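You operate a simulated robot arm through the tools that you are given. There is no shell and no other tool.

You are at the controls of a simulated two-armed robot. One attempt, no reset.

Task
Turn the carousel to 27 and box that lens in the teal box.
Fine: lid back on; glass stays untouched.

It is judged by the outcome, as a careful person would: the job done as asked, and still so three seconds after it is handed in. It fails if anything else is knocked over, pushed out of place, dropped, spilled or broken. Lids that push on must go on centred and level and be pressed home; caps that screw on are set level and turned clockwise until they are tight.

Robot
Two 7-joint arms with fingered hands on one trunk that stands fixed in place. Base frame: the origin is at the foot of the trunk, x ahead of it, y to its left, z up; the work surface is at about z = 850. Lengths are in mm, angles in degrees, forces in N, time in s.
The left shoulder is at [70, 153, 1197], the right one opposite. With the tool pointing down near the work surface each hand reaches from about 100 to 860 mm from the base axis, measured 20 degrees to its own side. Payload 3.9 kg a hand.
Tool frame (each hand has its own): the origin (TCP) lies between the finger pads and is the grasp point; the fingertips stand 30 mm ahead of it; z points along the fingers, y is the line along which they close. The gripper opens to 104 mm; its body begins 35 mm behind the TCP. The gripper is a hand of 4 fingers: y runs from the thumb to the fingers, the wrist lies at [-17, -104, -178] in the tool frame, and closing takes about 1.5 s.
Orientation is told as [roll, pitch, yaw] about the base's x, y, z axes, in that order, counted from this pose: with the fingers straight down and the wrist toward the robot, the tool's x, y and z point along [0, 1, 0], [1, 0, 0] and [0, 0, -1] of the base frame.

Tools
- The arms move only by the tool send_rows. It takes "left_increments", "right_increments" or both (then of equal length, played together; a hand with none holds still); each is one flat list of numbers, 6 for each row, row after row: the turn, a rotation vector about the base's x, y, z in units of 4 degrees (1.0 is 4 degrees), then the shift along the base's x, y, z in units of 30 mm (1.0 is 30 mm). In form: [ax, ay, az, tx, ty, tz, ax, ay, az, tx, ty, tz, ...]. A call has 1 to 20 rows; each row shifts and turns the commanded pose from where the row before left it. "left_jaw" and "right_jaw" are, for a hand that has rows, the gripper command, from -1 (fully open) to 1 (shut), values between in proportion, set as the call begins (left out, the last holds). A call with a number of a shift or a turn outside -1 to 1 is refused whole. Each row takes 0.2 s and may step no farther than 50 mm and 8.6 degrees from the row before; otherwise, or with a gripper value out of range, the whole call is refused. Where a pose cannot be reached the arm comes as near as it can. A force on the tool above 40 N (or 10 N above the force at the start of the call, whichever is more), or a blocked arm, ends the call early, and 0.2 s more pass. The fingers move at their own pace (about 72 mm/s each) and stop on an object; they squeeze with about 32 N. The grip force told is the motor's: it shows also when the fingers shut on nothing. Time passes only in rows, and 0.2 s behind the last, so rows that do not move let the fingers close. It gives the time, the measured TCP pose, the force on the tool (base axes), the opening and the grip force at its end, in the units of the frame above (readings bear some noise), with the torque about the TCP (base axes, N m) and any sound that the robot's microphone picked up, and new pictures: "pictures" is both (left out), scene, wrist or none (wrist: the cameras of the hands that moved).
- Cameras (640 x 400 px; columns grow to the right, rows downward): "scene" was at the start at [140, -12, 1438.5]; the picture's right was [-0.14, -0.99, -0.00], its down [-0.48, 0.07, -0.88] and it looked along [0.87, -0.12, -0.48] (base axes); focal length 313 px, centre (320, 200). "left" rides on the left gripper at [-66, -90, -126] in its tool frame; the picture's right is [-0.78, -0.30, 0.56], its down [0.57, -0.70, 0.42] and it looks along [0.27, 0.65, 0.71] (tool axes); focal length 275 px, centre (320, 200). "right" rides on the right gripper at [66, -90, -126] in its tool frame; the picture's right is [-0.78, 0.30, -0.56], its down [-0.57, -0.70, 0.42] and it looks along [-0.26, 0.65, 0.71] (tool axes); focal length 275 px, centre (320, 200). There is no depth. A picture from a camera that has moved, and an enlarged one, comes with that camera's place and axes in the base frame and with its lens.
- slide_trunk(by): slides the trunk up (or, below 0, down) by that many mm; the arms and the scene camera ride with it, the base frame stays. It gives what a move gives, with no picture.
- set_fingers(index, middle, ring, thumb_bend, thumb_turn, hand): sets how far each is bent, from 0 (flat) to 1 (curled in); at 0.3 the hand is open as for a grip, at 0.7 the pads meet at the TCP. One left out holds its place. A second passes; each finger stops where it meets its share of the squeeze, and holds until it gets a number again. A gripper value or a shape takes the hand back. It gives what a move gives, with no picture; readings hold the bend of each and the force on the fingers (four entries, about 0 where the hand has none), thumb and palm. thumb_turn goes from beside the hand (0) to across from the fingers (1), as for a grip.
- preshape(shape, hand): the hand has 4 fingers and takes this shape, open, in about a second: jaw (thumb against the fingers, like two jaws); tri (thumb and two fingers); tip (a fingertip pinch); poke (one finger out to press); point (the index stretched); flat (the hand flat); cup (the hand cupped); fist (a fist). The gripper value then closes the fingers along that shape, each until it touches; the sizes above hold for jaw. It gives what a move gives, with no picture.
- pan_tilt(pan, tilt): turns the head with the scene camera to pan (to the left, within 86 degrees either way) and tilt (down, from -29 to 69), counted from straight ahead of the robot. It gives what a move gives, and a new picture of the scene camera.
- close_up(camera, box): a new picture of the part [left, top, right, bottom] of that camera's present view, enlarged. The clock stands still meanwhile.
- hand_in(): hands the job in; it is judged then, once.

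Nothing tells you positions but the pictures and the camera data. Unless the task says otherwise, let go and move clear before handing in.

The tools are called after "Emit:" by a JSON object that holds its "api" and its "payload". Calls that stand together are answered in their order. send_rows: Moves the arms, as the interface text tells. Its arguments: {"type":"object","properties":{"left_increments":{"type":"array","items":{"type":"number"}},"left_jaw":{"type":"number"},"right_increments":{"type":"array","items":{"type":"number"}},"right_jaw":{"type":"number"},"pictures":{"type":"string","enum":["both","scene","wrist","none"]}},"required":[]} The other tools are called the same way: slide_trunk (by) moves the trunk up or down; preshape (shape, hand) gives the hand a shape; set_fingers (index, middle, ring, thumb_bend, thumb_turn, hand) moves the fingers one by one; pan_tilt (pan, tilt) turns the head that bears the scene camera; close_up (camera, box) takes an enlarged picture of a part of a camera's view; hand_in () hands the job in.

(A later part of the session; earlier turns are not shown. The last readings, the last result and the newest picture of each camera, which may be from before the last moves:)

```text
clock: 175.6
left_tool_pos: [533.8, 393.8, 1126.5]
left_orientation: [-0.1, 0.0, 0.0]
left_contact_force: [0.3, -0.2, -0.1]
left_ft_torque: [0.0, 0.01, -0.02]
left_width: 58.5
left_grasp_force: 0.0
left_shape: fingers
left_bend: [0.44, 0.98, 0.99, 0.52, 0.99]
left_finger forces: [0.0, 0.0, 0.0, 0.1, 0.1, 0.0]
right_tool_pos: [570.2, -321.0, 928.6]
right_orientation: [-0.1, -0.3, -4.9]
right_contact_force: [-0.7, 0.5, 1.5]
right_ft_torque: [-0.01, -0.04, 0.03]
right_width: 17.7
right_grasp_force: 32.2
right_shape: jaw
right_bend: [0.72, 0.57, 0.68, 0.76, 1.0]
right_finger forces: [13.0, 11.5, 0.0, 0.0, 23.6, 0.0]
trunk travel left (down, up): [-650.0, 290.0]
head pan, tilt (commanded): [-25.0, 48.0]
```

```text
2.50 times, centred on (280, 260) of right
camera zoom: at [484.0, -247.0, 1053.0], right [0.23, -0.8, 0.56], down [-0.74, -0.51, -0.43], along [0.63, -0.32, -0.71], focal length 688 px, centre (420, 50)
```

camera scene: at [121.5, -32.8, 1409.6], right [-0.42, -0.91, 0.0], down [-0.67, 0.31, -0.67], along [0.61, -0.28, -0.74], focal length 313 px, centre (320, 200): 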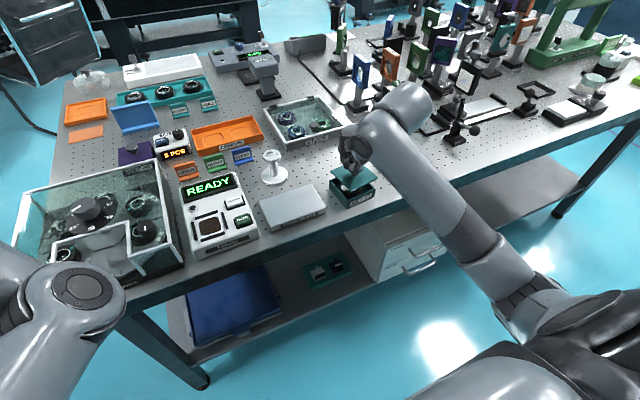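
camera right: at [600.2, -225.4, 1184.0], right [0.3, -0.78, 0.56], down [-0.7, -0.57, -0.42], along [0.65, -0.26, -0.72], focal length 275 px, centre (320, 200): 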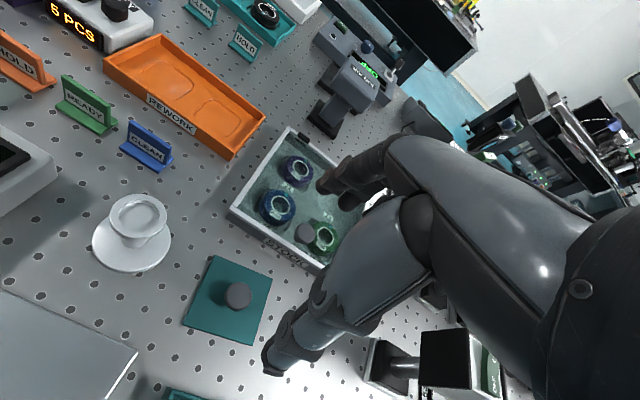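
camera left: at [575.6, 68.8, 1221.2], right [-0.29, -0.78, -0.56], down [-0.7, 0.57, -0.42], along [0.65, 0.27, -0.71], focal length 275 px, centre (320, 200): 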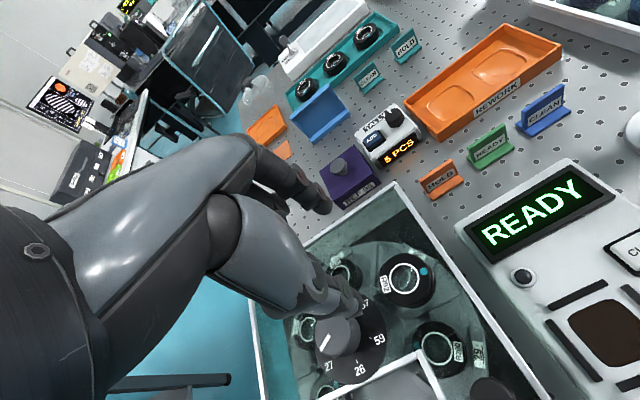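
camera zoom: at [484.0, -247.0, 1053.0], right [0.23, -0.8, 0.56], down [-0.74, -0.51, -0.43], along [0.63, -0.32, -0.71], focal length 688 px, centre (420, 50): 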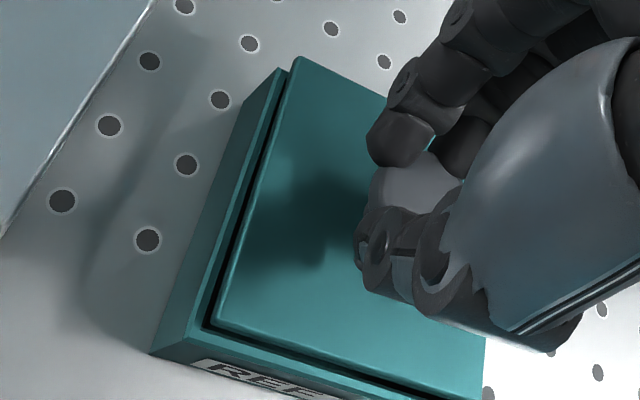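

Emit:
{"api": "send_rows", "payload": {"right_increments": [0, 0.07, -0.25, -0.01, -0.01, 0, 0, 0, 0, 0, 0, -0.06, 0, 0, 0, 0, 0, 0], "pictures": "none"}}

Emit:
{"api": "send_rows", "payload": {"right_increments": [0, 0, 0, 0, 0, -0.06, 0, 0, 0, 0, 0, 0], "pictures": "none"}}

Emit:
{"api": "close_up", "payload": {"camera": "scene", "box": [334, 160, 394, 210]}}

Emit:
{"api": "close_up", "payload": {"camera": "right", "box": [200, 180, 360, 340]}}

```text
clock: 176.4
left_tool_pos: [531.1, 394.6, 1125.8]
left_orientation: [0.0, -0.1, 0.2]
left_contact_force: [-0.1, 0.8, -0.1]
left_ft_torque: [-0.02, 0.05, -0.02]
left_width: 58.8
left_grasp_force: 0.1
left_shape: fingers
left_bend: [0.44, 0.98, 0.99, 0.52, 0.99]
left_finger forces: [0.0, 0.1, 0.1, 0.1, 0.0, 0.0]
right_tool_pos: [570.4, -321.2, 926.6]
right_orientation: [0.0, -0.3, -5.9]
right_contact_force: [0.9, -0.2, 4.8]
right_ft_torque: [-0.05, -0.16, 0.08]
right_width: 17.9
right_grasp_force: 31.7
right_shape: jaw
right_bend: [0.72, 0.57, 0.68, 0.76, 1.0]
right_finger forces: [13.7, 13.6, 0.1, 0.0, 24.2, 0.1]
trunk travel left (down, up): [-650.0, 290.0]
head pan, tilt (commanded): [-25.0, 48.0]
```

```text
clock: 177.0
left_tool_pos: [532.2, 393.8, 1127.6]
left_orientation: [0.0, -0.2, 0.1]
left_contact_force: [-0.3, -0.1, 0.1]
left_ft_torque: [-0.01, 0.04, 0.01]
left_width: 58.7
left_grasp_force: 0.0
left_shape: fingers
left_bend: [0.44, 0.98, 0.99, 0.52, 0.99]
left_finger forces: [0.0, 0.1, 0.0, 0.0, 0.0, 0.0]
right_tool_pos: [568.8, -320.7, 926.8]
right_orientation: [0.0, -0.3, -5.9]
right_contact_force: [2.8, -1.2, 14.1]
right_ft_torque: [-0.14, -0.19, 0.02]
right_width: 18.0
right_grasp_force: 31.6
right_shape: jaw
right_bend: [0.72, 0.57, 0.68, 0.76, 1.0]
right_finger forces: [15.2, 16.2, 0.1, 0.0, 25.8, 0.1]
trunk travel left (down, up): [-650.0, 290.0]
head pan, tilt (commanded): [-25.0, 48.0]
```

```text
8.00 times, centred on (364, 185) of scene
camera zoom: at [119.6, -31.8, 1410.0], right [-0.42, -0.91, 0.0], down [-0.67, 0.31, -0.67], along [0.61, -0.28, -0.74], focal length 2504 px, centre (-32, 320)
```

zoom: 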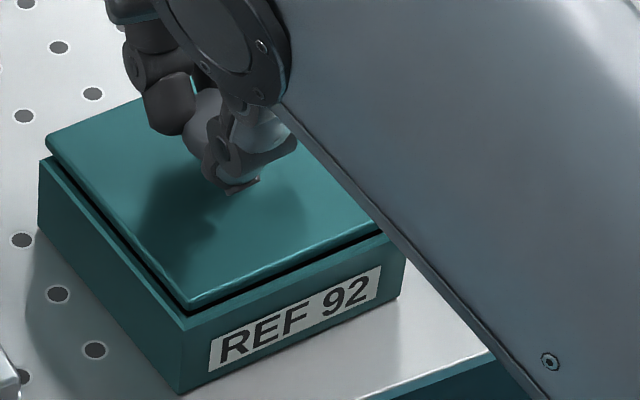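

```text
2.50 times, centred on (280, 260) of right
camera zoom: at [484.5, -245.3, 1051.5], right [0.21, -0.8, 0.56], down [-0.75, -0.5, -0.43], along [0.62, -0.33, -0.71], focal length 688 px, centre (420, 50)
```

zoom: 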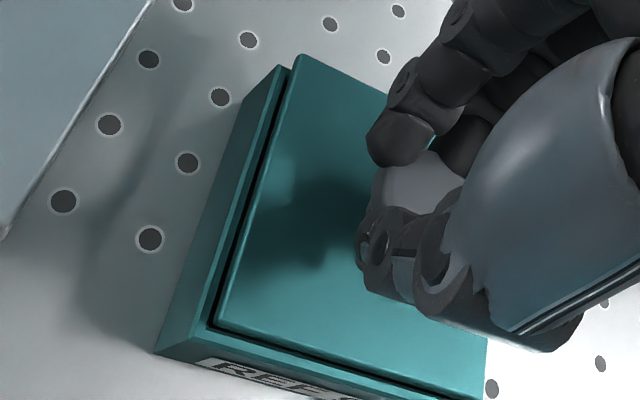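

This placement sits higher than my first try, so the earlier position was the better one. I'll lift, return to it and press more firmly there.

Emit:
{"api": "send_rows", "payload": {"right_increments": [0, 0, 0, 0, 0, 0.15, 0, 0, 0, 0, 0, 0.15, 0, 0.03, 0.5, -0.02, 0.03, 0, 0, 0, 0, 0, 0, 0], "pictures": "none"}}

Emit:
{"api": "close_up", "payload": {"camera": "scene", "box": [334, 160, 394, 210]}}

Emit:
{"api": "close_up", "payload": {"camera": "right", "box": [200, 180, 360, 340]}}

```text
clock: 178.0
left_tool_pos: [532.5, 394.6, 1126.8]
left_orientation: [0.0, 0.0, 0.1]
left_contact_force: [0.5, -0.8, 0.4]
left_ft_torque: [0.0, 0.04, 0.02]
left_width: 58.4
left_grasp_force: 0.0
left_shape: fingers
left_bend: [0.44, 0.98, 0.99, 0.52, 0.99]
left_finger forces: [0.0, 0.0, 0.1, 0.0, 0.0, 0.0]
right_tool_pos: [569.4, -319.2, 933.0]
right_orientation: [0.0, 0.1, -3.8]
right_contact_force: [-0.2, -0.5, 0.1]
right_ft_torque: [0.02, -0.01, 0.01]
right_width: 17.7
right_grasp_force: 32.3
right_shape: jaw
right_bend: [0.72, 0.57, 0.68, 0.76, 1.0]
right_finger forces: [12.4, 11.0, 0.0, 0.0, 23.1, 0.0]
trunk travel left (down, up): [-650.0, 290.0]
head pan, tilt (commanded): [-25.0, 48.0]
```

```text
8.00 times, centred on (364, 185) of scene
camera zoom: at [121.5, -32.9, 1409.6], right [-0.42, -0.91, 0.0], down [-0.67, 0.31, -0.67], along [0.61, -0.28, -0.74], focal length 2504 px, centre (-32, 320)
```

zoom: 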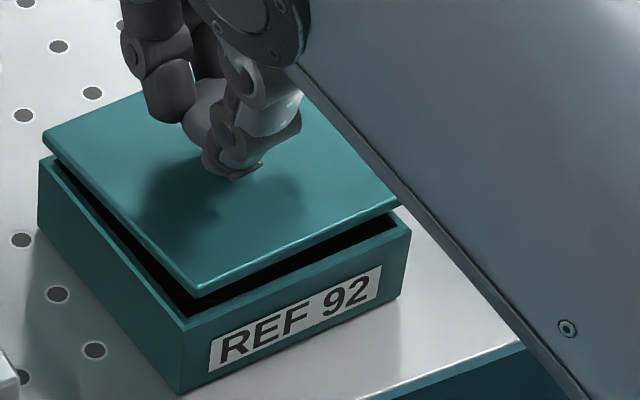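

```text
2.50 times, centred on (280, 260) of right
camera zoom: at [482.6, -248.0, 1058.4], right [0.24, -0.79, 0.56], down [-0.74, -0.52, -0.42], along [0.63, -0.31, -0.72], focal length 688 px, centre (420, 50)
```

zoom: 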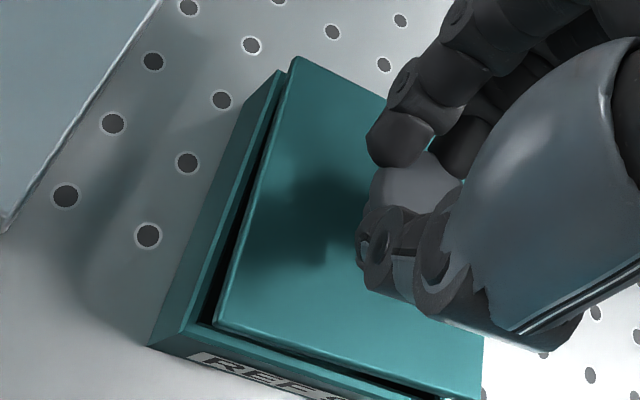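

The lid has tilted slightly in the grip. I'll lower it to light contact here, let go so it levels itself on the box, and then look.

Emit:
{"api": "send_rows", "payload": {"right_increments": [0, 0, 0, -0.02, 0, -0.1, 0, 0, 0, 0, 0, -0.04, 0, 0, 0, 0, 0, 0], "pictures": "none"}}

Emit:
{"api": "close_up", "payload": {"camera": "scene", "box": [334, 160, 394, 210]}}

```text
clock: 178.8
left_tool_pos: [532.7, 392.9, 1126.2]
left_orientation: [0.0, 0.0, 0.1]
left_contact_force: [-0.2, -0.3, -0.2]
left_ft_torque: [-0.04, 0.0, -0.02]
left_width: 58.6
left_grasp_force: 0.1
left_shape: fingers
left_bend: [0.44, 0.98, 0.99, 0.52, 0.99]
left_finger forces: [0.0, 0.0, 0.0, 0.1, 0.0, 0.0]
right_tool_pos: [568.1, -319.9, 930.4]
right_orientation: [0.0, 0.1, -3.9]
right_contact_force: [-0.5, -0.4, 0.2]
right_ft_torque: [-0.03, 0.0, 0.03]
right_width: 17.5
right_grasp_force: 31.7
right_shape: jaw
right_bend: [0.72, 0.57, 0.68, 0.76, 1.0]
right_finger forces: [12.4, 11.5, 0.1, 0.1, 23.2, 0.1]
trunk travel left (down, up): [-650.0, 290.0]
head pan, tilt (commanded): [-25.0, 48.0]
```

```text
8.00 times, centred on (364, 185) of scene
camera zoom: at [121.3, -32.8, 1409.7], right [-0.42, -0.91, 0.0], down [-0.67, 0.31, -0.67], along [0.61, -0.28, -0.74], focal length 2504 px, centre (-32, 320)
```

zoom: 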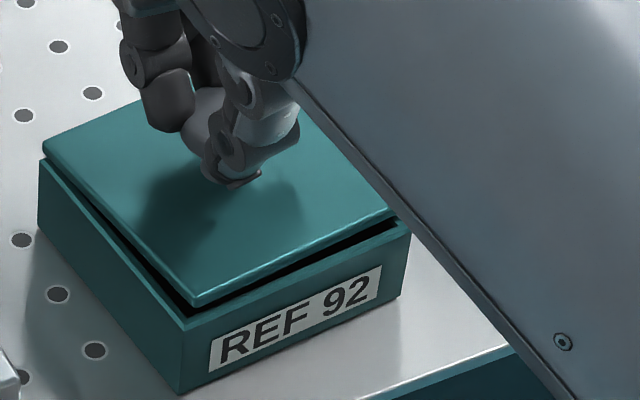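

Emit:
{"api": "send_rows", "payload": {"right_increments": [0, 0, 0, 0, 0, -0.05, 0, 0, 0, 0, 0, 0], "pictures": "none"}}

Emit:
{"api": "send_rows", "payload": {"right_increments": [0, 0, 0, 0, 0, -0.04, 0, 0, 0, 0, 0, 0], "pictures": "none"}}

Emit:
{"api": "close_up", "payload": {"camera": "scene", "box": [334, 160, 394, 210]}}

```text
clock: 179.4
left_tool_pos: [531.8, 394.0, 1126.7]
left_orientation: [0.0, -0.1, 0.1]
left_contact_force: [0.2, -0.2, -0.5]
left_ft_torque: [0.04, 0.01, 0.0]
left_width: 58.4
left_grasp_force: 0.1
left_shape: fingers
left_bend: [0.44, 0.98, 0.99, 0.52, 0.99]
left_finger forces: [0.0, 0.0, 0.0, 0.0, 0.0, 0.0]
right_tool_pos: [568.7, -319.0, 927.7]
right_orientation: [0.1, 0.0, -3.9]
right_contact_force: [0.4, 0.8, 1.3]
right_ft_torque: [-0.04, -0.06, -0.02]
right_width: 17.6
right_grasp_force: 32.2
right_shape: jaw
right_bend: [0.72, 0.57, 0.68, 0.76, 1.0]
right_finger forces: [12.7, 12.2, 0.0, 0.1, 23.4, 0.0]
trunk travel left (down, up): [-650.0, 290.0]
head pan, tilt (commanded): [-25.0, 48.0]
```

```text
clock: 180.0
left_tool_pos: [531.9, 394.7, 1126.3]
left_orientation: [0.0, 0.0, 0.1]
left_contact_force: [-0.2, 0.2, 0.4]
left_ft_torque: [0.0, -0.01, -0.03]
left_width: 58.5
left_grasp_force: 0.1
left_shape: fingers
left_bend: [0.44, 0.98, 0.99, 0.52, 0.99]
left_finger forces: [0.1, 0.0, 0.0, 0.0, 0.1, 0.0]
right_tool_pos: [567.7, -320.5, 927.8]
right_orientation: [0.0, 0.0, -3.9]
right_contact_force: [-0.3, -0.1, 4.5]
right_ft_torque: [-0.03, -0.17, 0.02]
right_width: 17.5
right_grasp_force: 32.1
right_shape: jaw
right_bend: [0.72, 0.57, 0.68, 0.76, 1.0]
right_finger forces: [13.5, 13.2, 0.1, 0.0, 24.3, 0.0]
trunk travel left (down, up): [-650.0, 290.0]
head pan, tilt (commanded): [-25.0, 48.0]
```

```text
8.00 times, centred on (364, 185) of scene
camera zoom: at [120.4, -32.2, 1409.8], right [-0.42, -0.91, 0.0], down [-0.67, 0.31, -0.67], along [0.61, -0.28, -0.74], focal length 2504 px, centre (-32, 320)
```

zoom: 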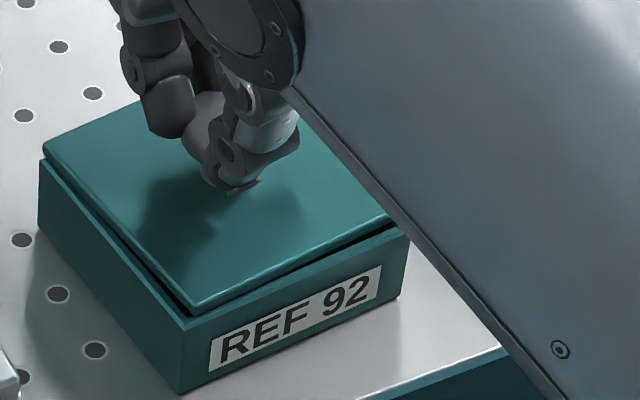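

Emit:
{"api": "send_rows", "payload": {"right_increments": [0, 0, 0, 0, 0, 0.03, 0, 0, 0, 0, 0, 0, 0, 0, 0, 0, 0, 0, 0, 0, 0, 0, 0, 0], "right_jaw": 0.1, "pictures": "none"}}

Emit:
{"api": "close_up", "payload": {"camera": "scene", "box": [334, 160, 394, 210]}}

Emit:
{"api": "close_up", "payload": {"camera": "right", "box": [200, 180, 360, 340]}}

```text
clock: 181.0
left_tool_pos: [532.9, 393.9, 1127.2]
left_orientation: [0.1, 0.1, 0.0]
left_contact_force: [-0.5, -0.3, -0.4]
left_ft_torque: [-0.01, 0.0, 0.03]
left_width: 58.5
left_grasp_force: 0.2
left_shape: fingers
left_bend: [0.44, 0.98, 0.99, 0.52, 0.99]
left_finger forces: [0.0, 0.0, 0.0, 0.0, 0.1, 0.0]
right_tool_pos: [568.0, -320.0, 927.3]
right_orientation: [-0.1, 0.2, -4.0]
right_contact_force: [0.1, 0.4, -0.4]
right_ft_torque: [0.05, 0.02, -0.01]
right_width: 46.1
right_grasp_force: 0.1
right_shape: jaw
right_bend: [0.74, 0.47, 0.43, 0.71, 1.0]
right_finger forces: [0.0, 0.0, 0.0, 0.0, 0.0, 0.1]
trunk travel left (down, up): [-650.0, 290.0]
head pan, tilt (commanded): [-25.0, 48.0]
```

```text
8.00 times, centred on (364, 185) of scene
camera zoom: at [121.5, -32.9, 1409.6], right [-0.42, -0.91, 0.0], down [-0.67, 0.31, -0.67], along [0.61, -0.28, -0.74], focal length 2504 px, centre (-32, 320)
```

zoom: 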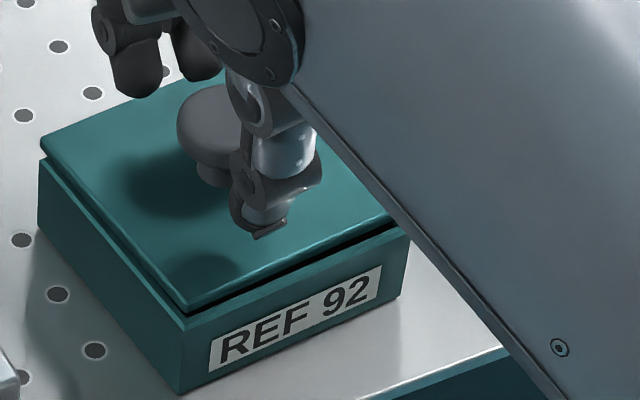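

```text
2.50 times, centred on (280, 260) of right
camera zoom: at [482.5, -248.1, 1052.6], right [0.24, -0.79, 0.56], down [-0.74, -0.52, -0.42], along [0.63, -0.31, -0.71], focal length 688 px, centre (420, 50)
```

zoom: 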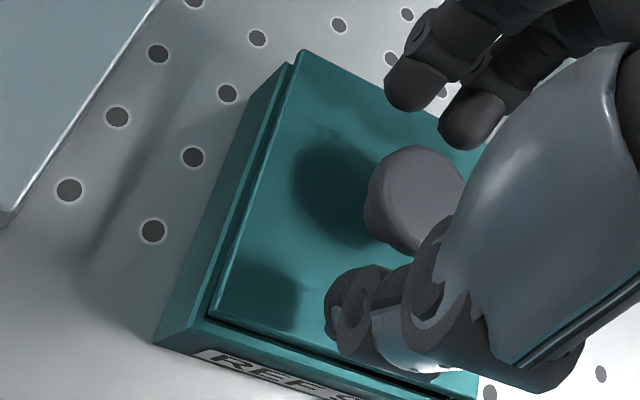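

Emit:
{"api": "send_rows", "payload": {"right_increments": [0, 0, 0, 0, 0, 0, 0, 0, 0, 0, 0, 0, 0, 0, 0, 0, 0, 0.2, 0, 0, 0, 0, 0, 0.5, 0, 0, 0, 0, 0, 0.8, 0, 0, 0, 0, 0, 0.9, 0, 0, 0, 0, -0.3, 0.9, 0, 0, 0, 0, -0.5, 0.5], "right_jaw": -1, "pictures": "none"}}

Emit:
{"api": "close_up", "payload": {"camera": "scene", "box": [334, 150, 404, 215]}}

Emit:
{"api": "close_up", "payload": {"camera": "right", "box": [180, 200, 360, 350]}}

```text
clock: 182.8
left_tool_pos: [534.1, 393.4, 1125.8]
left_orientation: [0.0, -0.1, 0.1]
left_contact_force: [0.1, -1.1, -0.5]
left_ft_torque: [0.01, 0.01, -0.01]
left_width: 58.5
left_grasp_force: 0.2
left_shape: fingers
left_bend: [0.44, 0.98, 0.99, 0.52, 0.99]
left_finger forces: [0.0, 0.1, 0.0, 0.0, 0.0, 0.0]
right_tool_pos: [568.3, -345.0, 1042.1]
right_orientation: [0.0, 0.2, -3.9]
right_contact_force: [-1.1, -0.7, 0.0]
right_ft_torque: [0.0, 0.0, 0.03]
right_width: 103.6
right_grasp_force: 0.0
right_shape: jaw
right_bend: [0.3, 0.3, 0.3, 0.3, 0.97]
right_finger forces: [0.0, 0.1, 0.0, 0.1, 0.0, 0.0]
trunk travel left (down, up): [-650.0, 290.0]
head pan, tilt (commanded): [-25.0, 48.0]
```

```text
6.15 times, centred on (369, 182) of scene
camera zoom: at [121.3, -33.4, 1409.6], right [-0.42, -0.91, 0.0], down [-0.67, 0.31, -0.67], along [0.61, -0.28, -0.74], focal length 1926 px, centre (18, 308)
```

zoom: 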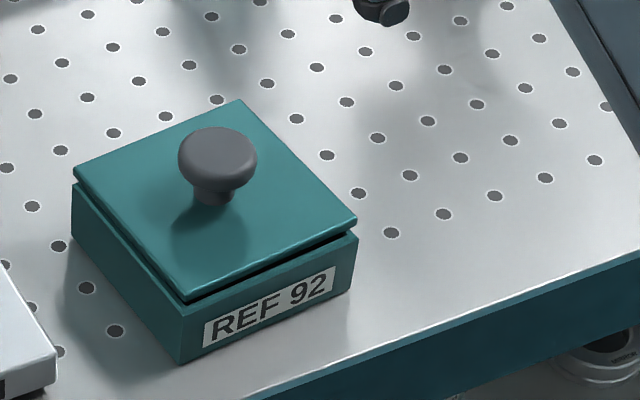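

```text
2.67 times, centred on (270, 275) of right
camera zoom: at [481.9, -272.7, 1166.7], right [0.24, -0.79, 0.56], down [-0.74, -0.52, -0.42], along [0.63, -0.31, -0.72], focal length 734 px, centre (453, 0)
```

zoom: 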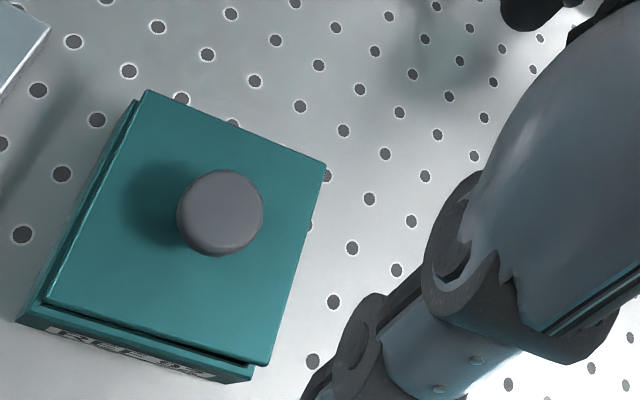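

Emit:
{"api": "close_up", "payload": {"camera": "scene", "box": [340, 162, 380, 202]}}

Emit:
{"api": "close_up", "payload": {"camera": "scene", "box": [364, 162, 404, 202]}}

Emit:
{"api": "close_up", "payload": {"camera": "right", "box": [180, 225, 280, 345]}}

```text
10.00 times, centred on (360, 182) of scene
camera zoom: at [121.3, -33.4, 1409.6], right [-0.42, -0.91, 0.0], down [-0.67, 0.31, -0.67], along [0.61, -0.28, -0.74], focal length 3130 px, centre (-80, 380)
```

zoom: 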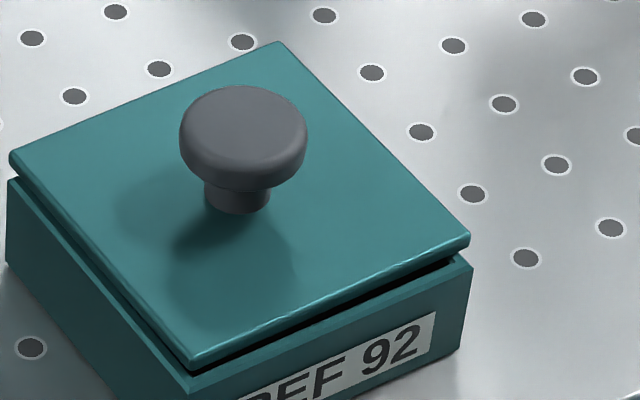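

```text
10.00 times, centred on (384, 182) of scene
camera zoom: at [121.3, -33.4, 1409.6], right [-0.42, -0.91, 0.0], down [-0.67, 0.31, -0.67], along [0.61, -0.28, -0.74], focal length 3130 px, centre (-320, 380)
```

zoom: 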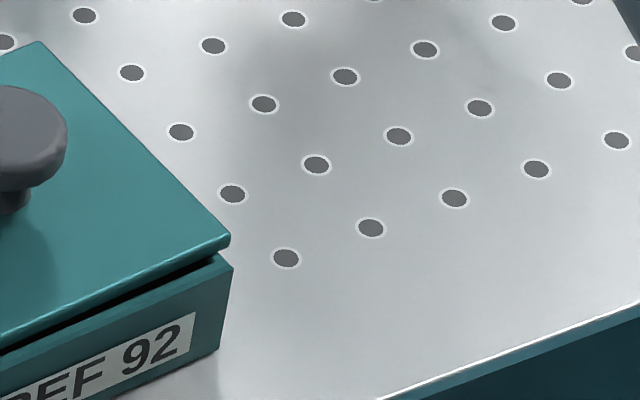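

```text
3.33 times, centred on (230, 285) of right
camera zoom: at [481.9, -272.7, 1166.7], right [0.24, -0.79, 0.56], down [-0.74, -0.52, -0.42], along [0.63, -0.31, -0.72], focal length 918 px, centre (620, -83)
```

zoom: 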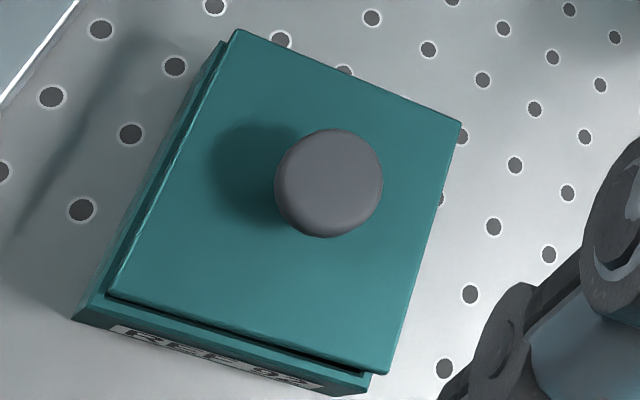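

The lid rests a few millimetres proud, high toward the back-right, so its lip is riding that side of the rim. I'll take the knob again and ease it toward front-left until the lip drops in.

Emit:
{"api": "send_rows", "payload": {"right_increments": [0, 0, 0, 0, 0.5, -0.5, 0, 0, 0, 0, 0.3, -0.8, 0, 0, 0, 0, 0, -0.9, 0, 0, 0, 0, 0, -0.8, 0, 0, 0, 0, 0, -0.6, 0, 0, 0, 0, 0, -0.2, 0, 0, 0, 0, 0, 0], "pictures": "none"}}

Emit:
{"api": "close_up", "payload": {"camera": "right", "box": [200, 180, 360, 340]}}

Emit:
{"api": "close_up", "payload": {"camera": "scene", "box": [334, 160, 394, 210]}}

```text
clock: 184.4
left_tool_pos: [532.8, 393.9, 1125.5]
left_orientation: [0.0, -0.1, 0.0]
left_contact_force: [0.3, 0.1, -0.3]
left_ft_torque: [-0.01, 0.0, -0.02]
left_width: 58.4
left_grasp_force: 0.1
left_shape: fingers
left_bend: [0.44, 0.98, 0.99, 0.52, 0.99]
left_finger forces: [0.0, 0.0, 0.0, 0.0, 0.1, 0.1]
right_tool_pos: [568.3, -319.9, 928.3]
right_orientation: [0.0, 0.1, -3.9]
right_contact_force: [-0.6, -0.7, -0.2]
right_ft_torque: [-0.01, 0.03, 0.01]
right_width: 103.8
right_grasp_force: 0.1
right_shape: jaw
right_bend: [0.3, 0.3, 0.3, 0.3, 0.97]
right_finger forces: [0.0, 0.1, 0.0, 0.0, 0.0, 0.0]
trunk travel left (down, up): [-650.0, 290.0]
head pan, tilt (commanded): [-25.0, 48.0]
```

```text
2.50 times, centred on (280, 260) of right
camera zoom: at [482.0, -247.7, 1052.5], right [0.24, -0.79, 0.56], down [-0.74, -0.52, -0.42], along [0.63, -0.31, -0.71], focal length 688 px, centre (420, 50)
```

zoom: 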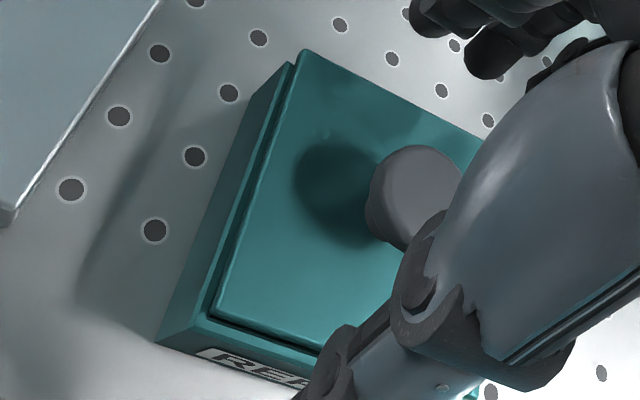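

```text
8.00 times, centred on (364, 185) of scene
camera zoom: at [121.4, -32.7, 1409.6], right [-0.42, -0.91, 0.0], down [-0.67, 0.31, -0.67], along [0.61, -0.28, -0.74], focal length 2504 px, centre (-32, 320)
```

zoom: 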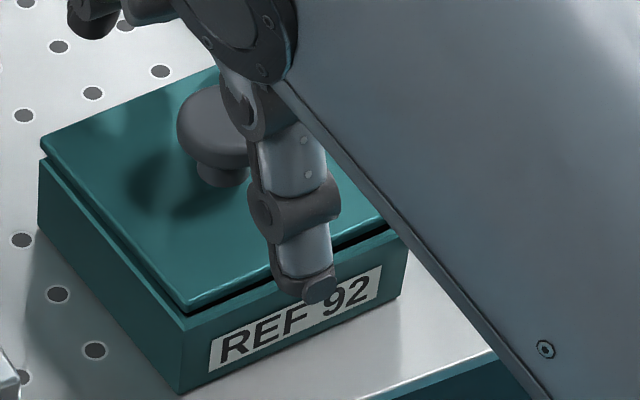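

Emit:
{"api": "send_rows", "payload": {"right_increments": [0, 0, 0, 0, 0, 0, 0, 0, 0, 0, 0, 0, 0, 0, 0, 0, 0, 0, 0, 0, 0, 0, 0, 0, 0, 0, 0, 0, 0, 0, 0, 0, 0, 0, 0, 0, 0, 0, 0, 0, 0, 0, 0, 0, 0, 0, 0, 0], "right_jaw": 1, "pictures": "none"}}

Emit:
{"api": "close_up", "payload": {"camera": "scene", "box": [334, 160, 394, 210]}}

Emit:
{"api": "close_up", "payload": {"camera": "right", "box": [200, 180, 360, 340]}}

```text
clock: 186.2
left_tool_pos: [531.9, 392.9, 1126.8]
left_orientation: [0.0, 0.0, 0.1]
left_contact_force: [0.2, 0.6, 0.0]
left_ft_torque: [0.03, -0.03, -0.01]
left_width: 58.3
left_grasp_force: 0.2
left_shape: fingers
left_bend: [0.44, 0.98, 0.99, 0.52, 0.99]
left_finger forces: [0.0, 0.1, 0.0, 0.1, 0.1, 0.1]
right_tool_pos: [568.2, -319.8, 928.2]
right_orientation: [0.0, 0.0, -4.0]
right_contact_force: [0.3, 0.9, 0.5]
right_ft_torque: [-0.01, -0.06, -0.06]
right_width: 16.5
right_grasp_force: 31.7
right_shape: jaw
right_bend: [0.72, 0.58, 0.69, 0.75, 1.0]
right_finger forces: [11.3, 12.5, 0.0, 0.1, 22.0, 0.0]
trunk travel left (down, up): [-650.0, 290.0]
head pan, tilt (commanded): [-25.0, 48.0]
```

```text
8.00 times, centred on (364, 185) of scene
camera zoom: at [121.1, -32.7, 1409.7], right [-0.42, -0.91, 0.0], down [-0.67, 0.31, -0.67], along [0.61, -0.28, -0.74], focal length 2504 px, centre (-32, 320)
```

zoom: 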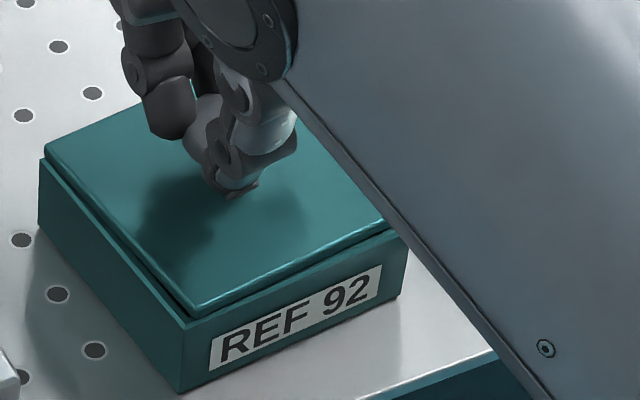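

```text
2.50 times, centred on (280, 260) of right
camera zoom: at [481.9, -247.7, 1052.8], right [0.24, -0.79, 0.56], down [-0.74, -0.52, -0.42], along [0.63, -0.31, -0.71], focal length 688 px, centre (420, 50)
```

zoom: 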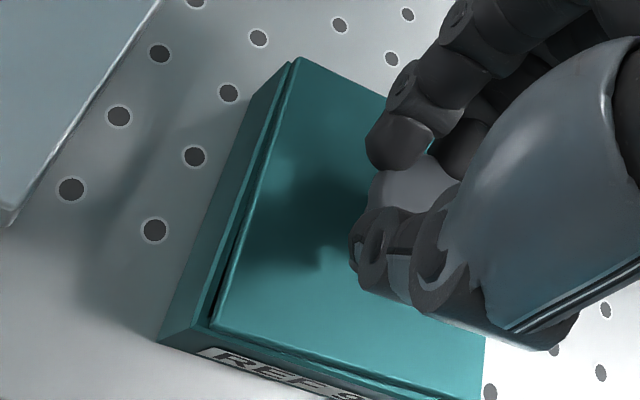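

Emit:
{"api": "send_rows", "payload": {"right_increments": [0, 0, 0, -0.02, 0.03, -0.03, 0, 0, 0, 0, 0, 0], "pictures": "none"}}

Emit:
{"api": "send_rows", "payload": {"right_increments": [0, 0, 0, -0.02, 0.02, -0.03, 0, 0, 0, 0, 0, 0], "pictures": "none"}}

Emit:
{"api": "close_up", "payload": {"camera": "scene", "box": [334, 160, 394, 210]}}

Emit:
{"api": "close_up", "payload": {"camera": "right", "box": [200, 180, 360, 340]}}

```text
clock: 186.8
left_tool_pos: [531.3, 392.8, 1126.5]
left_orientation: [0.0, -0.1, 0.2]
left_contact_force: [-0.6, -0.9, -0.1]
left_ft_torque: [0.04, 0.0, 0.01]
left_width: 58.5
left_grasp_force: 0.1
left_shape: fingers
left_bend: [0.44, 0.98, 0.99, 0.52, 0.99]
left_finger forces: [0.0, 0.0, 0.0, 0.0, 0.0, 0.0]
right_tool_pos: [567.7, -318.7, 926.6]
right_orientation: [0.1, 0.0, -3.9]
right_contact_force: [1.6, -1.7, 5.0]
right_ft_torque: [-0.06, -0.09, -0.08]
right_width: 16.3
right_grasp_force: 32.3
right_shape: jaw
right_bend: [0.72, 0.58, 0.69, 0.75, 1.0]
right_finger forces: [11.6, 14.0, 0.1, 0.0, 21.3, 0.0]
trunk travel left (down, up): [-650.0, 290.0]
head pan, tilt (commanded): [-25.0, 48.0]
```

```text
clock: 187.4
left_tool_pos: [532.3, 393.6, 1127.9]
left_orientation: [0.0, -0.1, 0.1]
left_contact_force: [-0.5, -0.6, -0.8]
left_ft_torque: [0.0, 0.03, 0.03]
left_width: 58.3
left_grasp_force: 0.1
left_shape: fingers
left_bend: [0.44, 0.98, 0.99, 0.52, 0.99]
left_finger forces: [0.0, 0.0, 0.0, 0.0, 0.0, 0.0]
right_tool_pos: [567.9, -318.6, 927.7]
right_orientation: [0.1, -0.2, -3.9]
right_contact_force: [2.6, -2.5, 9.5]
right_ft_torque: [-0.12, -0.18, -0.06]
right_width: 16.9
right_grasp_force: 31.9
right_shape: jaw
right_bend: [0.72, 0.58, 0.69, 0.75, 1.0]
right_finger forces: [12.6, 15.4, 0.0, 0.0, 21.6, 0.1]
trunk travel left (down, up): [-650.0, 290.0]
head pan, tilt (commanded): [-25.0, 48.0]
```

```text
8.00 times, centred on (364, 185) of scene
camera zoom: at [120.5, -32.7, 1409.8], right [-0.42, -0.91, 0.0], down [-0.67, 0.31, -0.67], along [0.61, -0.28, -0.74], focal length 2504 px, centre (-32, 320)
```

zoom: 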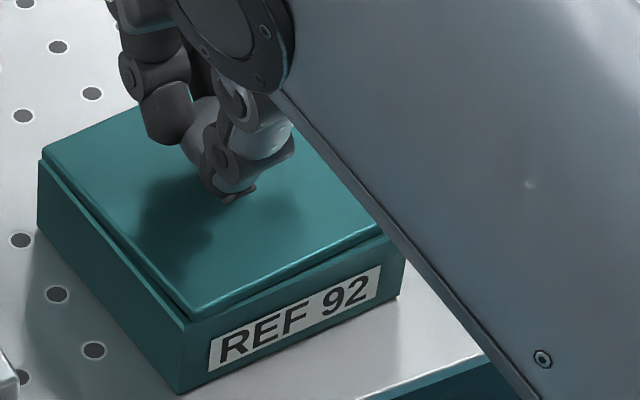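

```text
2.50 times, centred on (280, 260) of right
camera zoom: at [480.3, -246.4, 1052.0], right [0.24, -0.79, 0.56], down [-0.74, -0.52, -0.43], along [0.63, -0.31, -0.71], focal length 688 px, centre (420, 50)
```

zoom: 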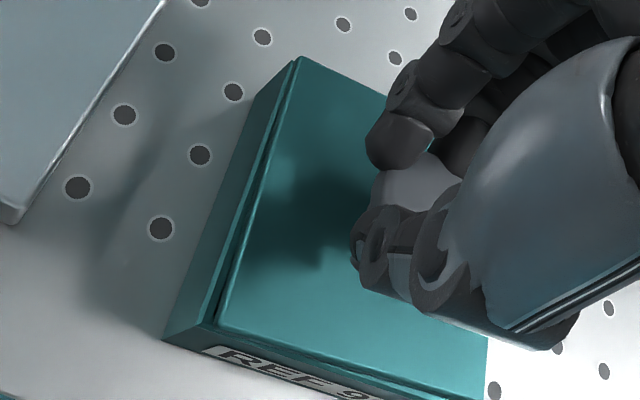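

Emit:
{"api": "close_up", "payload": {"camera": "right", "box": [210, 280, 270, 340]}}

Emit:
{"api": "close_up", "payload": {"camera": "right", "box": [240, 195, 300, 255]}}

Emit:
{"api": "close_up", "payload": {"camera": "right", "box": [280, 290, 370, 360]}}

```text
6.67 times, centred on (240, 310) of right
camera zoom: at [480.3, -246.4, 1052.0], right [0.24, -0.79, 0.56], down [-0.74, -0.52, -0.43], along [0.63, -0.31, -0.71], focal length 1835 px, centre (853, -533)
```

zoom: 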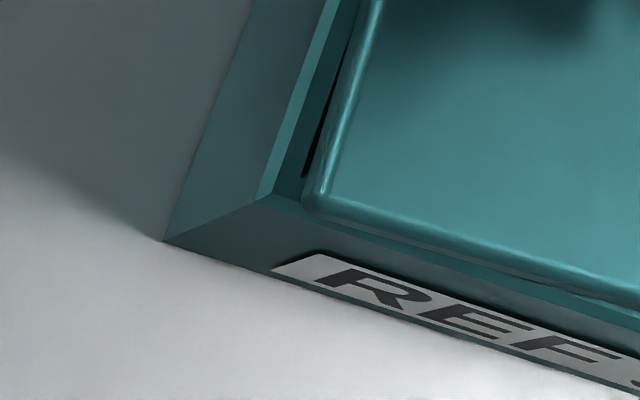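

```text
6.67 times, centred on (270, 225) of right
camera zoom: at [480.3, -246.4, 1052.0], right [0.24, -0.79, 0.56], down [-0.74, -0.52, -0.43], along [0.63, -0.31, -0.71], focal length 1835 px, centre (653, 33)
```

zoom: 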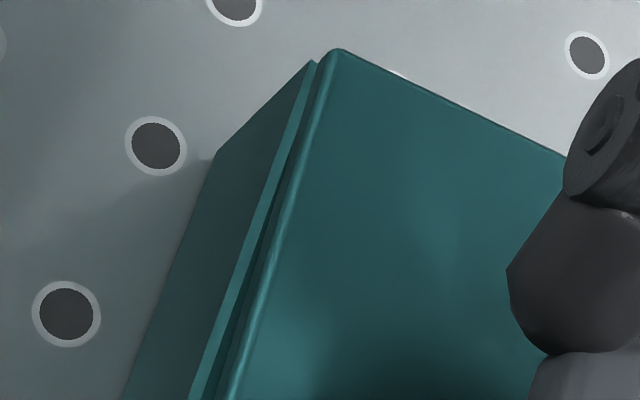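

```text
5.71 times, centred on (325, 325) of right
camera zoom: at [480.3, -246.4, 1052.0], right [0.24, -0.79, 0.56], down [-0.74, -0.52, -0.43], along [0.63, -0.31, -0.71], focal length 1573 px, centre (291, -514)
```

zoom: 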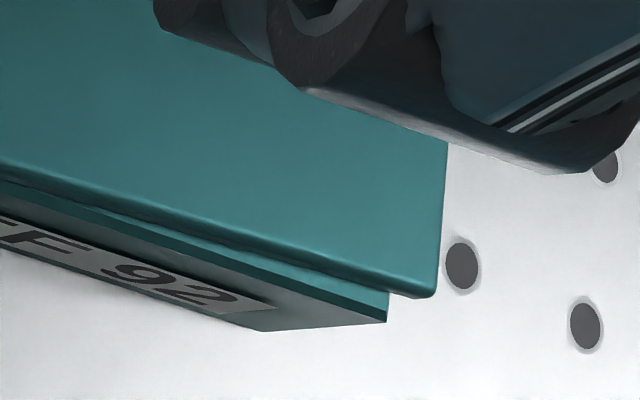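

These close-ups are much clearer: the lid is turned about 1.5–2° and sits ~1–2 mm to the right. I'll lift slightly, turn it clockwise, shift left and check the corners again.

Emit:
{"api": "send_rows", "payload": {"right_increments": [0, 0.05, 0, 0, 0, 0.1, 0, 0, 0, 0, 0, 0.08, 0, 0, -0.5, 0, 0.03, 0, 0, 0, 0, 0, 0, 0], "pictures": "none"}}

Emit:
{"api": "close_up", "payload": {"camera": "right", "box": [210, 280, 270, 340]}}

Emit:
{"api": "close_up", "payload": {"camera": "right", "box": [240, 195, 300, 255]}}

Emit:
{"api": "close_up", "payload": {"camera": "right", "box": [280, 290, 370, 360]}}

Emit:
{"api": "close_up", "payload": {"camera": "scene", "box": [334, 160, 394, 210]}}

```text
clock: 188.4
left_tool_pos: [533.7, 393.7, 1126.4]
left_orientation: [0.0, 0.0, 0.1]
left_contact_force: [1.0, 0.4, 0.8]
left_ft_torque: [-0.03, -0.02, 0.0]
left_width: 58.6
left_grasp_force: 0.2
left_shape: fingers
left_bend: [0.44, 0.98, 0.99, 0.52, 0.99]
left_finger forces: [0.0, 0.1, 0.1, 0.1, 0.0, 0.0]
right_tool_pos: [567.5, -316.7, 930.1]
right_orientation: [0.1, 0.2, -5.8]
right_contact_force: [-0.6, 0.9, -0.4]
right_ft_torque: [0.02, -0.01, -0.02]
right_width: 16.1
right_grasp_force: 31.5
right_shape: jaw
right_bend: [0.72, 0.58, 0.69, 0.75, 1.0]
right_finger forces: [11.2, 11.6, 0.1, 0.0, 20.3, 0.0]
trunk travel left (down, up): [-650.0, 290.0]
head pan, tilt (commanded): [-25.0, 48.0]
```

```text
6.67 times, centred on (240, 310) of right
camera zoom: at [484.2, -242.7, 1056.1], right [0.22, -0.8, 0.56], down [-0.76, -0.5, -0.42], along [0.61, -0.33, -0.72], focal length 1835 px, centre (853, -533)
```

zoom: 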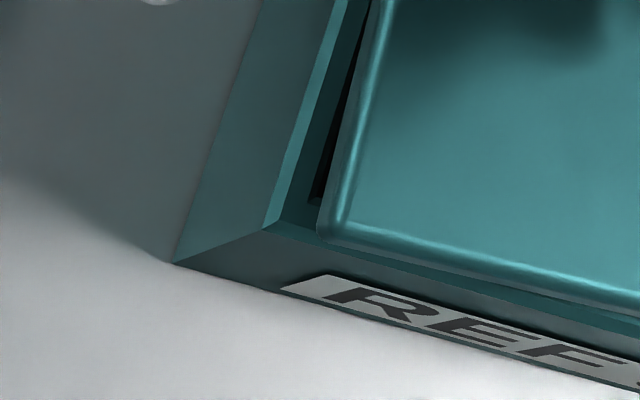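

```text
6.67 times, centred on (270, 225) of right
camera zoom: at [484.2, -242.7, 1056.1], right [0.22, -0.8, 0.56], down [-0.76, -0.5, -0.42], along [0.61, -0.33, -0.72], focal length 1835 px, centre (653, 33)
```

zoom: 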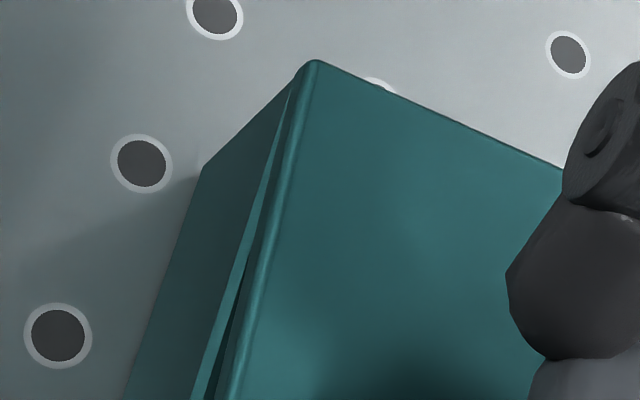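

```text
5.71 times, centred on (325, 325) of right
camera zoom: at [484.2, -242.7, 1056.1], right [0.22, -0.8, 0.56], down [-0.76, -0.5, -0.42], along [0.61, -0.33, -0.72], focal length 1573 px, centre (291, -514)
```

zoom: 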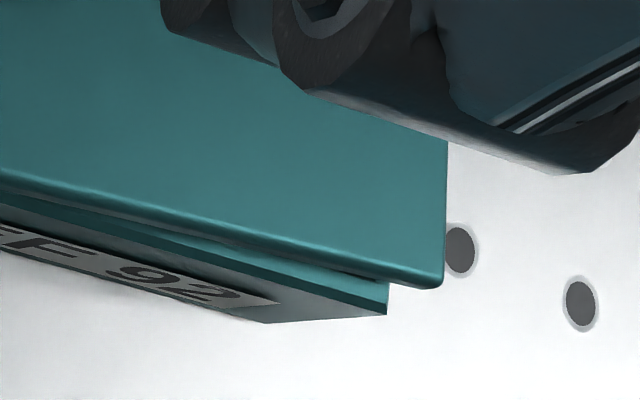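

```text
8.00 times, centred on (364, 185) of scene
camera zoom: at [121.4, -32.9, 1409.6], right [-0.42, -0.91, 0.0], down [-0.67, 0.31, -0.67], along [0.61, -0.28, -0.74], focal length 2504 px, centre (-32, 320)
```

zoom: 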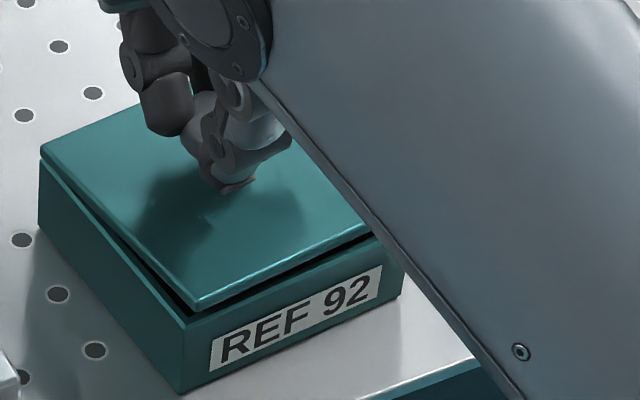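

The lid tilts in the grip. I'll let it rest level on the box by releasing at light contact, then nudge it rather than grip it.

Emit:
{"api": "send_rows", "payload": {"right_increments": [0, 0, 0.35, 0, -0.03, -0.03, 0, 0, 0, 0, 0, -0.04, 0, 0, 0, 0, 0, 0], "pictures": "none"}}

Emit:
{"api": "send_rows", "payload": {"right_increments": [0, 0, 0, 0, 0, 0, 0, 0, 0, 0, 0, 0, 0, 0, 0, 0, 0, 0, 0, 0, 0, 0, 0, 0, 0, 0, 0, 0, 0, 0, 0, 0, 0, 0, 0, 0.2, 0, 0, 0, 0, 0, 0.5, 0, 0, 0, 0, 0, 0.8, 0, 0, 0, 0, -0.4, 0.9, 0, 0, 0, 0, -0.5, 0.9, 0, 0, 0, 0, -0.5, 0.5], "right_jaw": -1, "pictures": "none"}}

Emit:
{"api": "close_up", "payload": {"camera": "scene", "box": [340, 162, 380, 202]}}

Emit:
{"api": "close_up", "payload": {"camera": "right", "box": [150, 225, 270, 345]}}

```text
clock: 189.2
left_tool_pos: [532.5, 393.5, 1126.4]
left_orientation: [0.1, 0.0, 0.1]
left_contact_force: [-0.1, -0.2, -0.2]
left_ft_torque: [0.02, -0.01, 0.02]
left_width: 58.4
left_grasp_force: 0.1
left_shape: fingers
left_bend: [0.44, 0.98, 0.99, 0.52, 0.99]
left_finger forces: [0.1, 0.0, 0.0, 0.0, 0.1, 0.1]
right_tool_pos: [567.5, -318.8, 929.7]
right_orientation: [0.1, 0.3, -4.5]
right_contact_force: [0.0, 1.4, 0.8]
right_ft_torque: [-0.02, -0.02, 0.0]
right_width: 16.2
right_grasp_force: 32.4
right_shape: jaw
right_bend: [0.72, 0.58, 0.69, 0.75, 1.0]
right_finger forces: [11.2, 12.5, 0.0, 0.0, 20.6, 0.0]
trunk travel left (down, up): [-650.0, 290.0]
head pan, tilt (commanded): [-25.0, 48.0]
```

```text
clock: 191.6
left_tool_pos: [532.5, 394.7, 1126.9]
left_orientation: [-0.1, -0.2, 0.1]
left_contact_force: [-1.2, 0.1, 0.1]
left_ft_torque: [-0.03, 0.0, 0.0]
left_width: 58.5
left_grasp_force: 0.0
left_shape: fingers
left_bend: [0.44, 0.98, 0.99, 0.52, 0.99]
left_finger forces: [0.0, 0.1, 0.0, 0.0, 0.0, 0.0]
right_tool_pos: [566.5, -361.3, 1043.4]
right_orientation: [0.0, 0.3, -4.4]
right_contact_force: [0.9, 0.2, -0.2]
right_ft_torque: [-0.01, -0.04, 0.06]
right_width: 103.8
right_grasp_force: 0.1
right_shape: jaw
right_bend: [0.3, 0.3, 0.3, 0.3, 0.97]
right_finger forces: [0.0, 0.0, 0.0, 0.0, 0.0, 0.1]
trunk travel left (down, up): [-650.0, 290.0]
head pan, tilt (commanded): [-25.0, 48.0]
```

```text
10.00 times, centred on (360, 182) of scene
camera zoom: at [121.3, -33.1, 1409.6], right [-0.42, -0.91, 0.0], down [-0.67, 0.31, -0.67], along [0.61, -0.28, -0.74], focal length 3130 px, centre (-80, 380)
```

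zoom: 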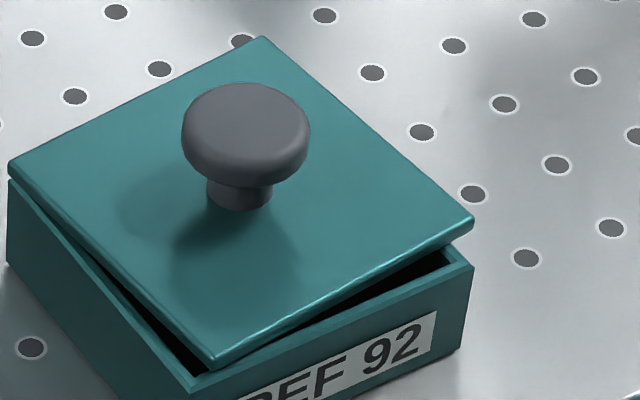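

```text
3.33 times, centred on (210, 285) of right
camera zoom: at [481.2, -288.3, 1169.0], right [0.24, -0.8, 0.56], down [-0.75, -0.52, -0.42], along [0.62, -0.31, -0.72], focal length 918 px, centre (687, -83)
```

zoom: 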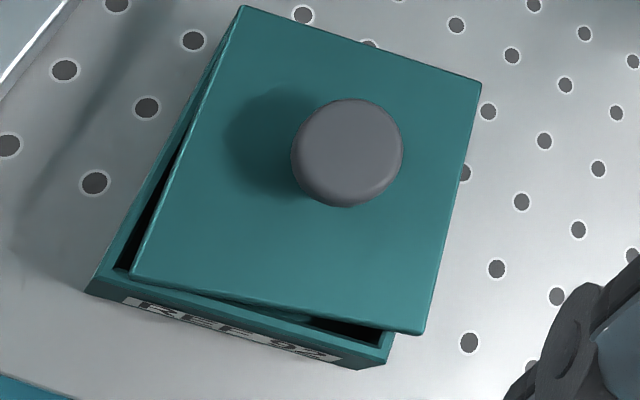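

The knob grip twists the lid as it opens and closes. A better way is to hold the lid plate by its front and back edges with the open hand, so three fingers square it up. I'll align the hand with the box (yaw ≈ +5°) above it.

Emit:
{"api": "send_rows", "payload": {"right_increments": [0, 0, 0.78, -0.03, 0.43, -0.3, 0, -0.03, 0.78, -0.03, 0.43, -0.5, 0, -0.03, 0.78, -0.03, 0.43, -0.6, 0, 0, 0, 0, 0, -0.6, 0, 0, 0, 0, 0, 0], "pictures": "wrist"}}

Emit:
{"api": "close_up", "payload": {"camera": "right", "box": [160, 160, 400, 400]}}

Emit:
{"api": "close_up", "payload": {"camera": "scene", "box": [320, 120, 430, 220]}}

```text
clock: 192.8
left_tool_pos: [532.3, 393.3, 1126.9]
left_orientation: [0.0, -0.1, 0.0]
left_contact_force: [1.1, 0.2, -0.2]
left_ft_torque: [-0.02, -0.04, 0.03]
left_width: 58.4
left_grasp_force: 0.1
left_shape: fingers
left_bend: [0.44, 0.98, 0.99, 0.52, 0.99]
left_finger forces: [0.1, 0.1, 0.1, 0.1, 0.0, 0.1]
right_tool_pos: [564.6, -321.4, 983.5]
right_orientation: [0.0, 0.0, 4.8]
right_contact_force: [-0.4, -0.7, -1.0]
right_ft_torque: [-0.02, -0.01, 0.02]
right_width: 103.7
right_grasp_force: 0.0
right_shape: jaw
right_bend: [0.3, 0.3, 0.3, 0.3, 0.97]
right_finger forces: [0.0, 0.1, 0.0, 0.0, 0.0, 0.1]
trunk travel left (down, up): [-650.0, 290.0]
head pan, tilt (commanded): [-25.0, 48.0]
camera right: at [468.4, -263.4, 1107.9], right [0.36, -0.75, 0.56], down [-0.65, -0.63, -0.42], along [0.67, -0.21, -0.71], focal length 275 px, centre (320, 200)
```

right: 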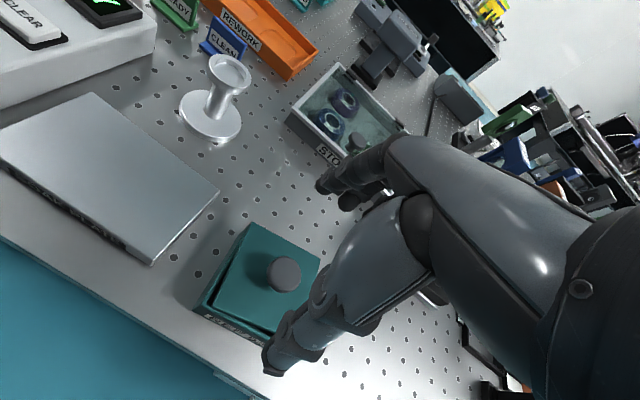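

```text
1.67 times, centred on (280, 280) of right
camera zoom: at [468.4, -263.4, 1107.9], right [0.36, -0.75, 0.56], down [-0.65, -0.63, -0.42], along [0.67, -0.21, -0.71], focal length 459 px, centre (387, 67)
```

zoom: 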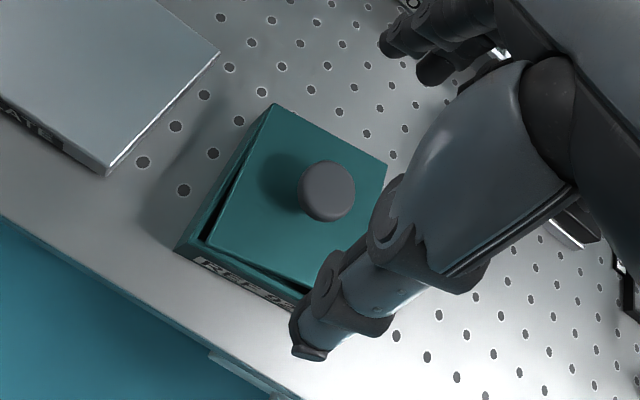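

```text
4.00 times, centred on (375, 170) of scene
camera zoom: at [121.4, -32.7, 1409.6], right [-0.42, -0.91, 0.0], down [-0.67, 0.31, -0.67], along [0.61, -0.28, -0.74], focal length 1252 px, centre (100, 320)
```

zoom: 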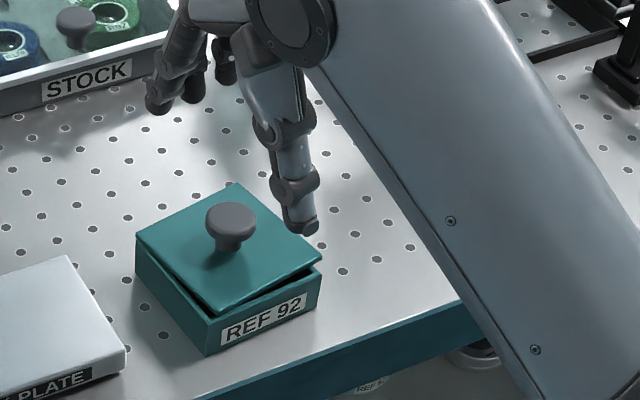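

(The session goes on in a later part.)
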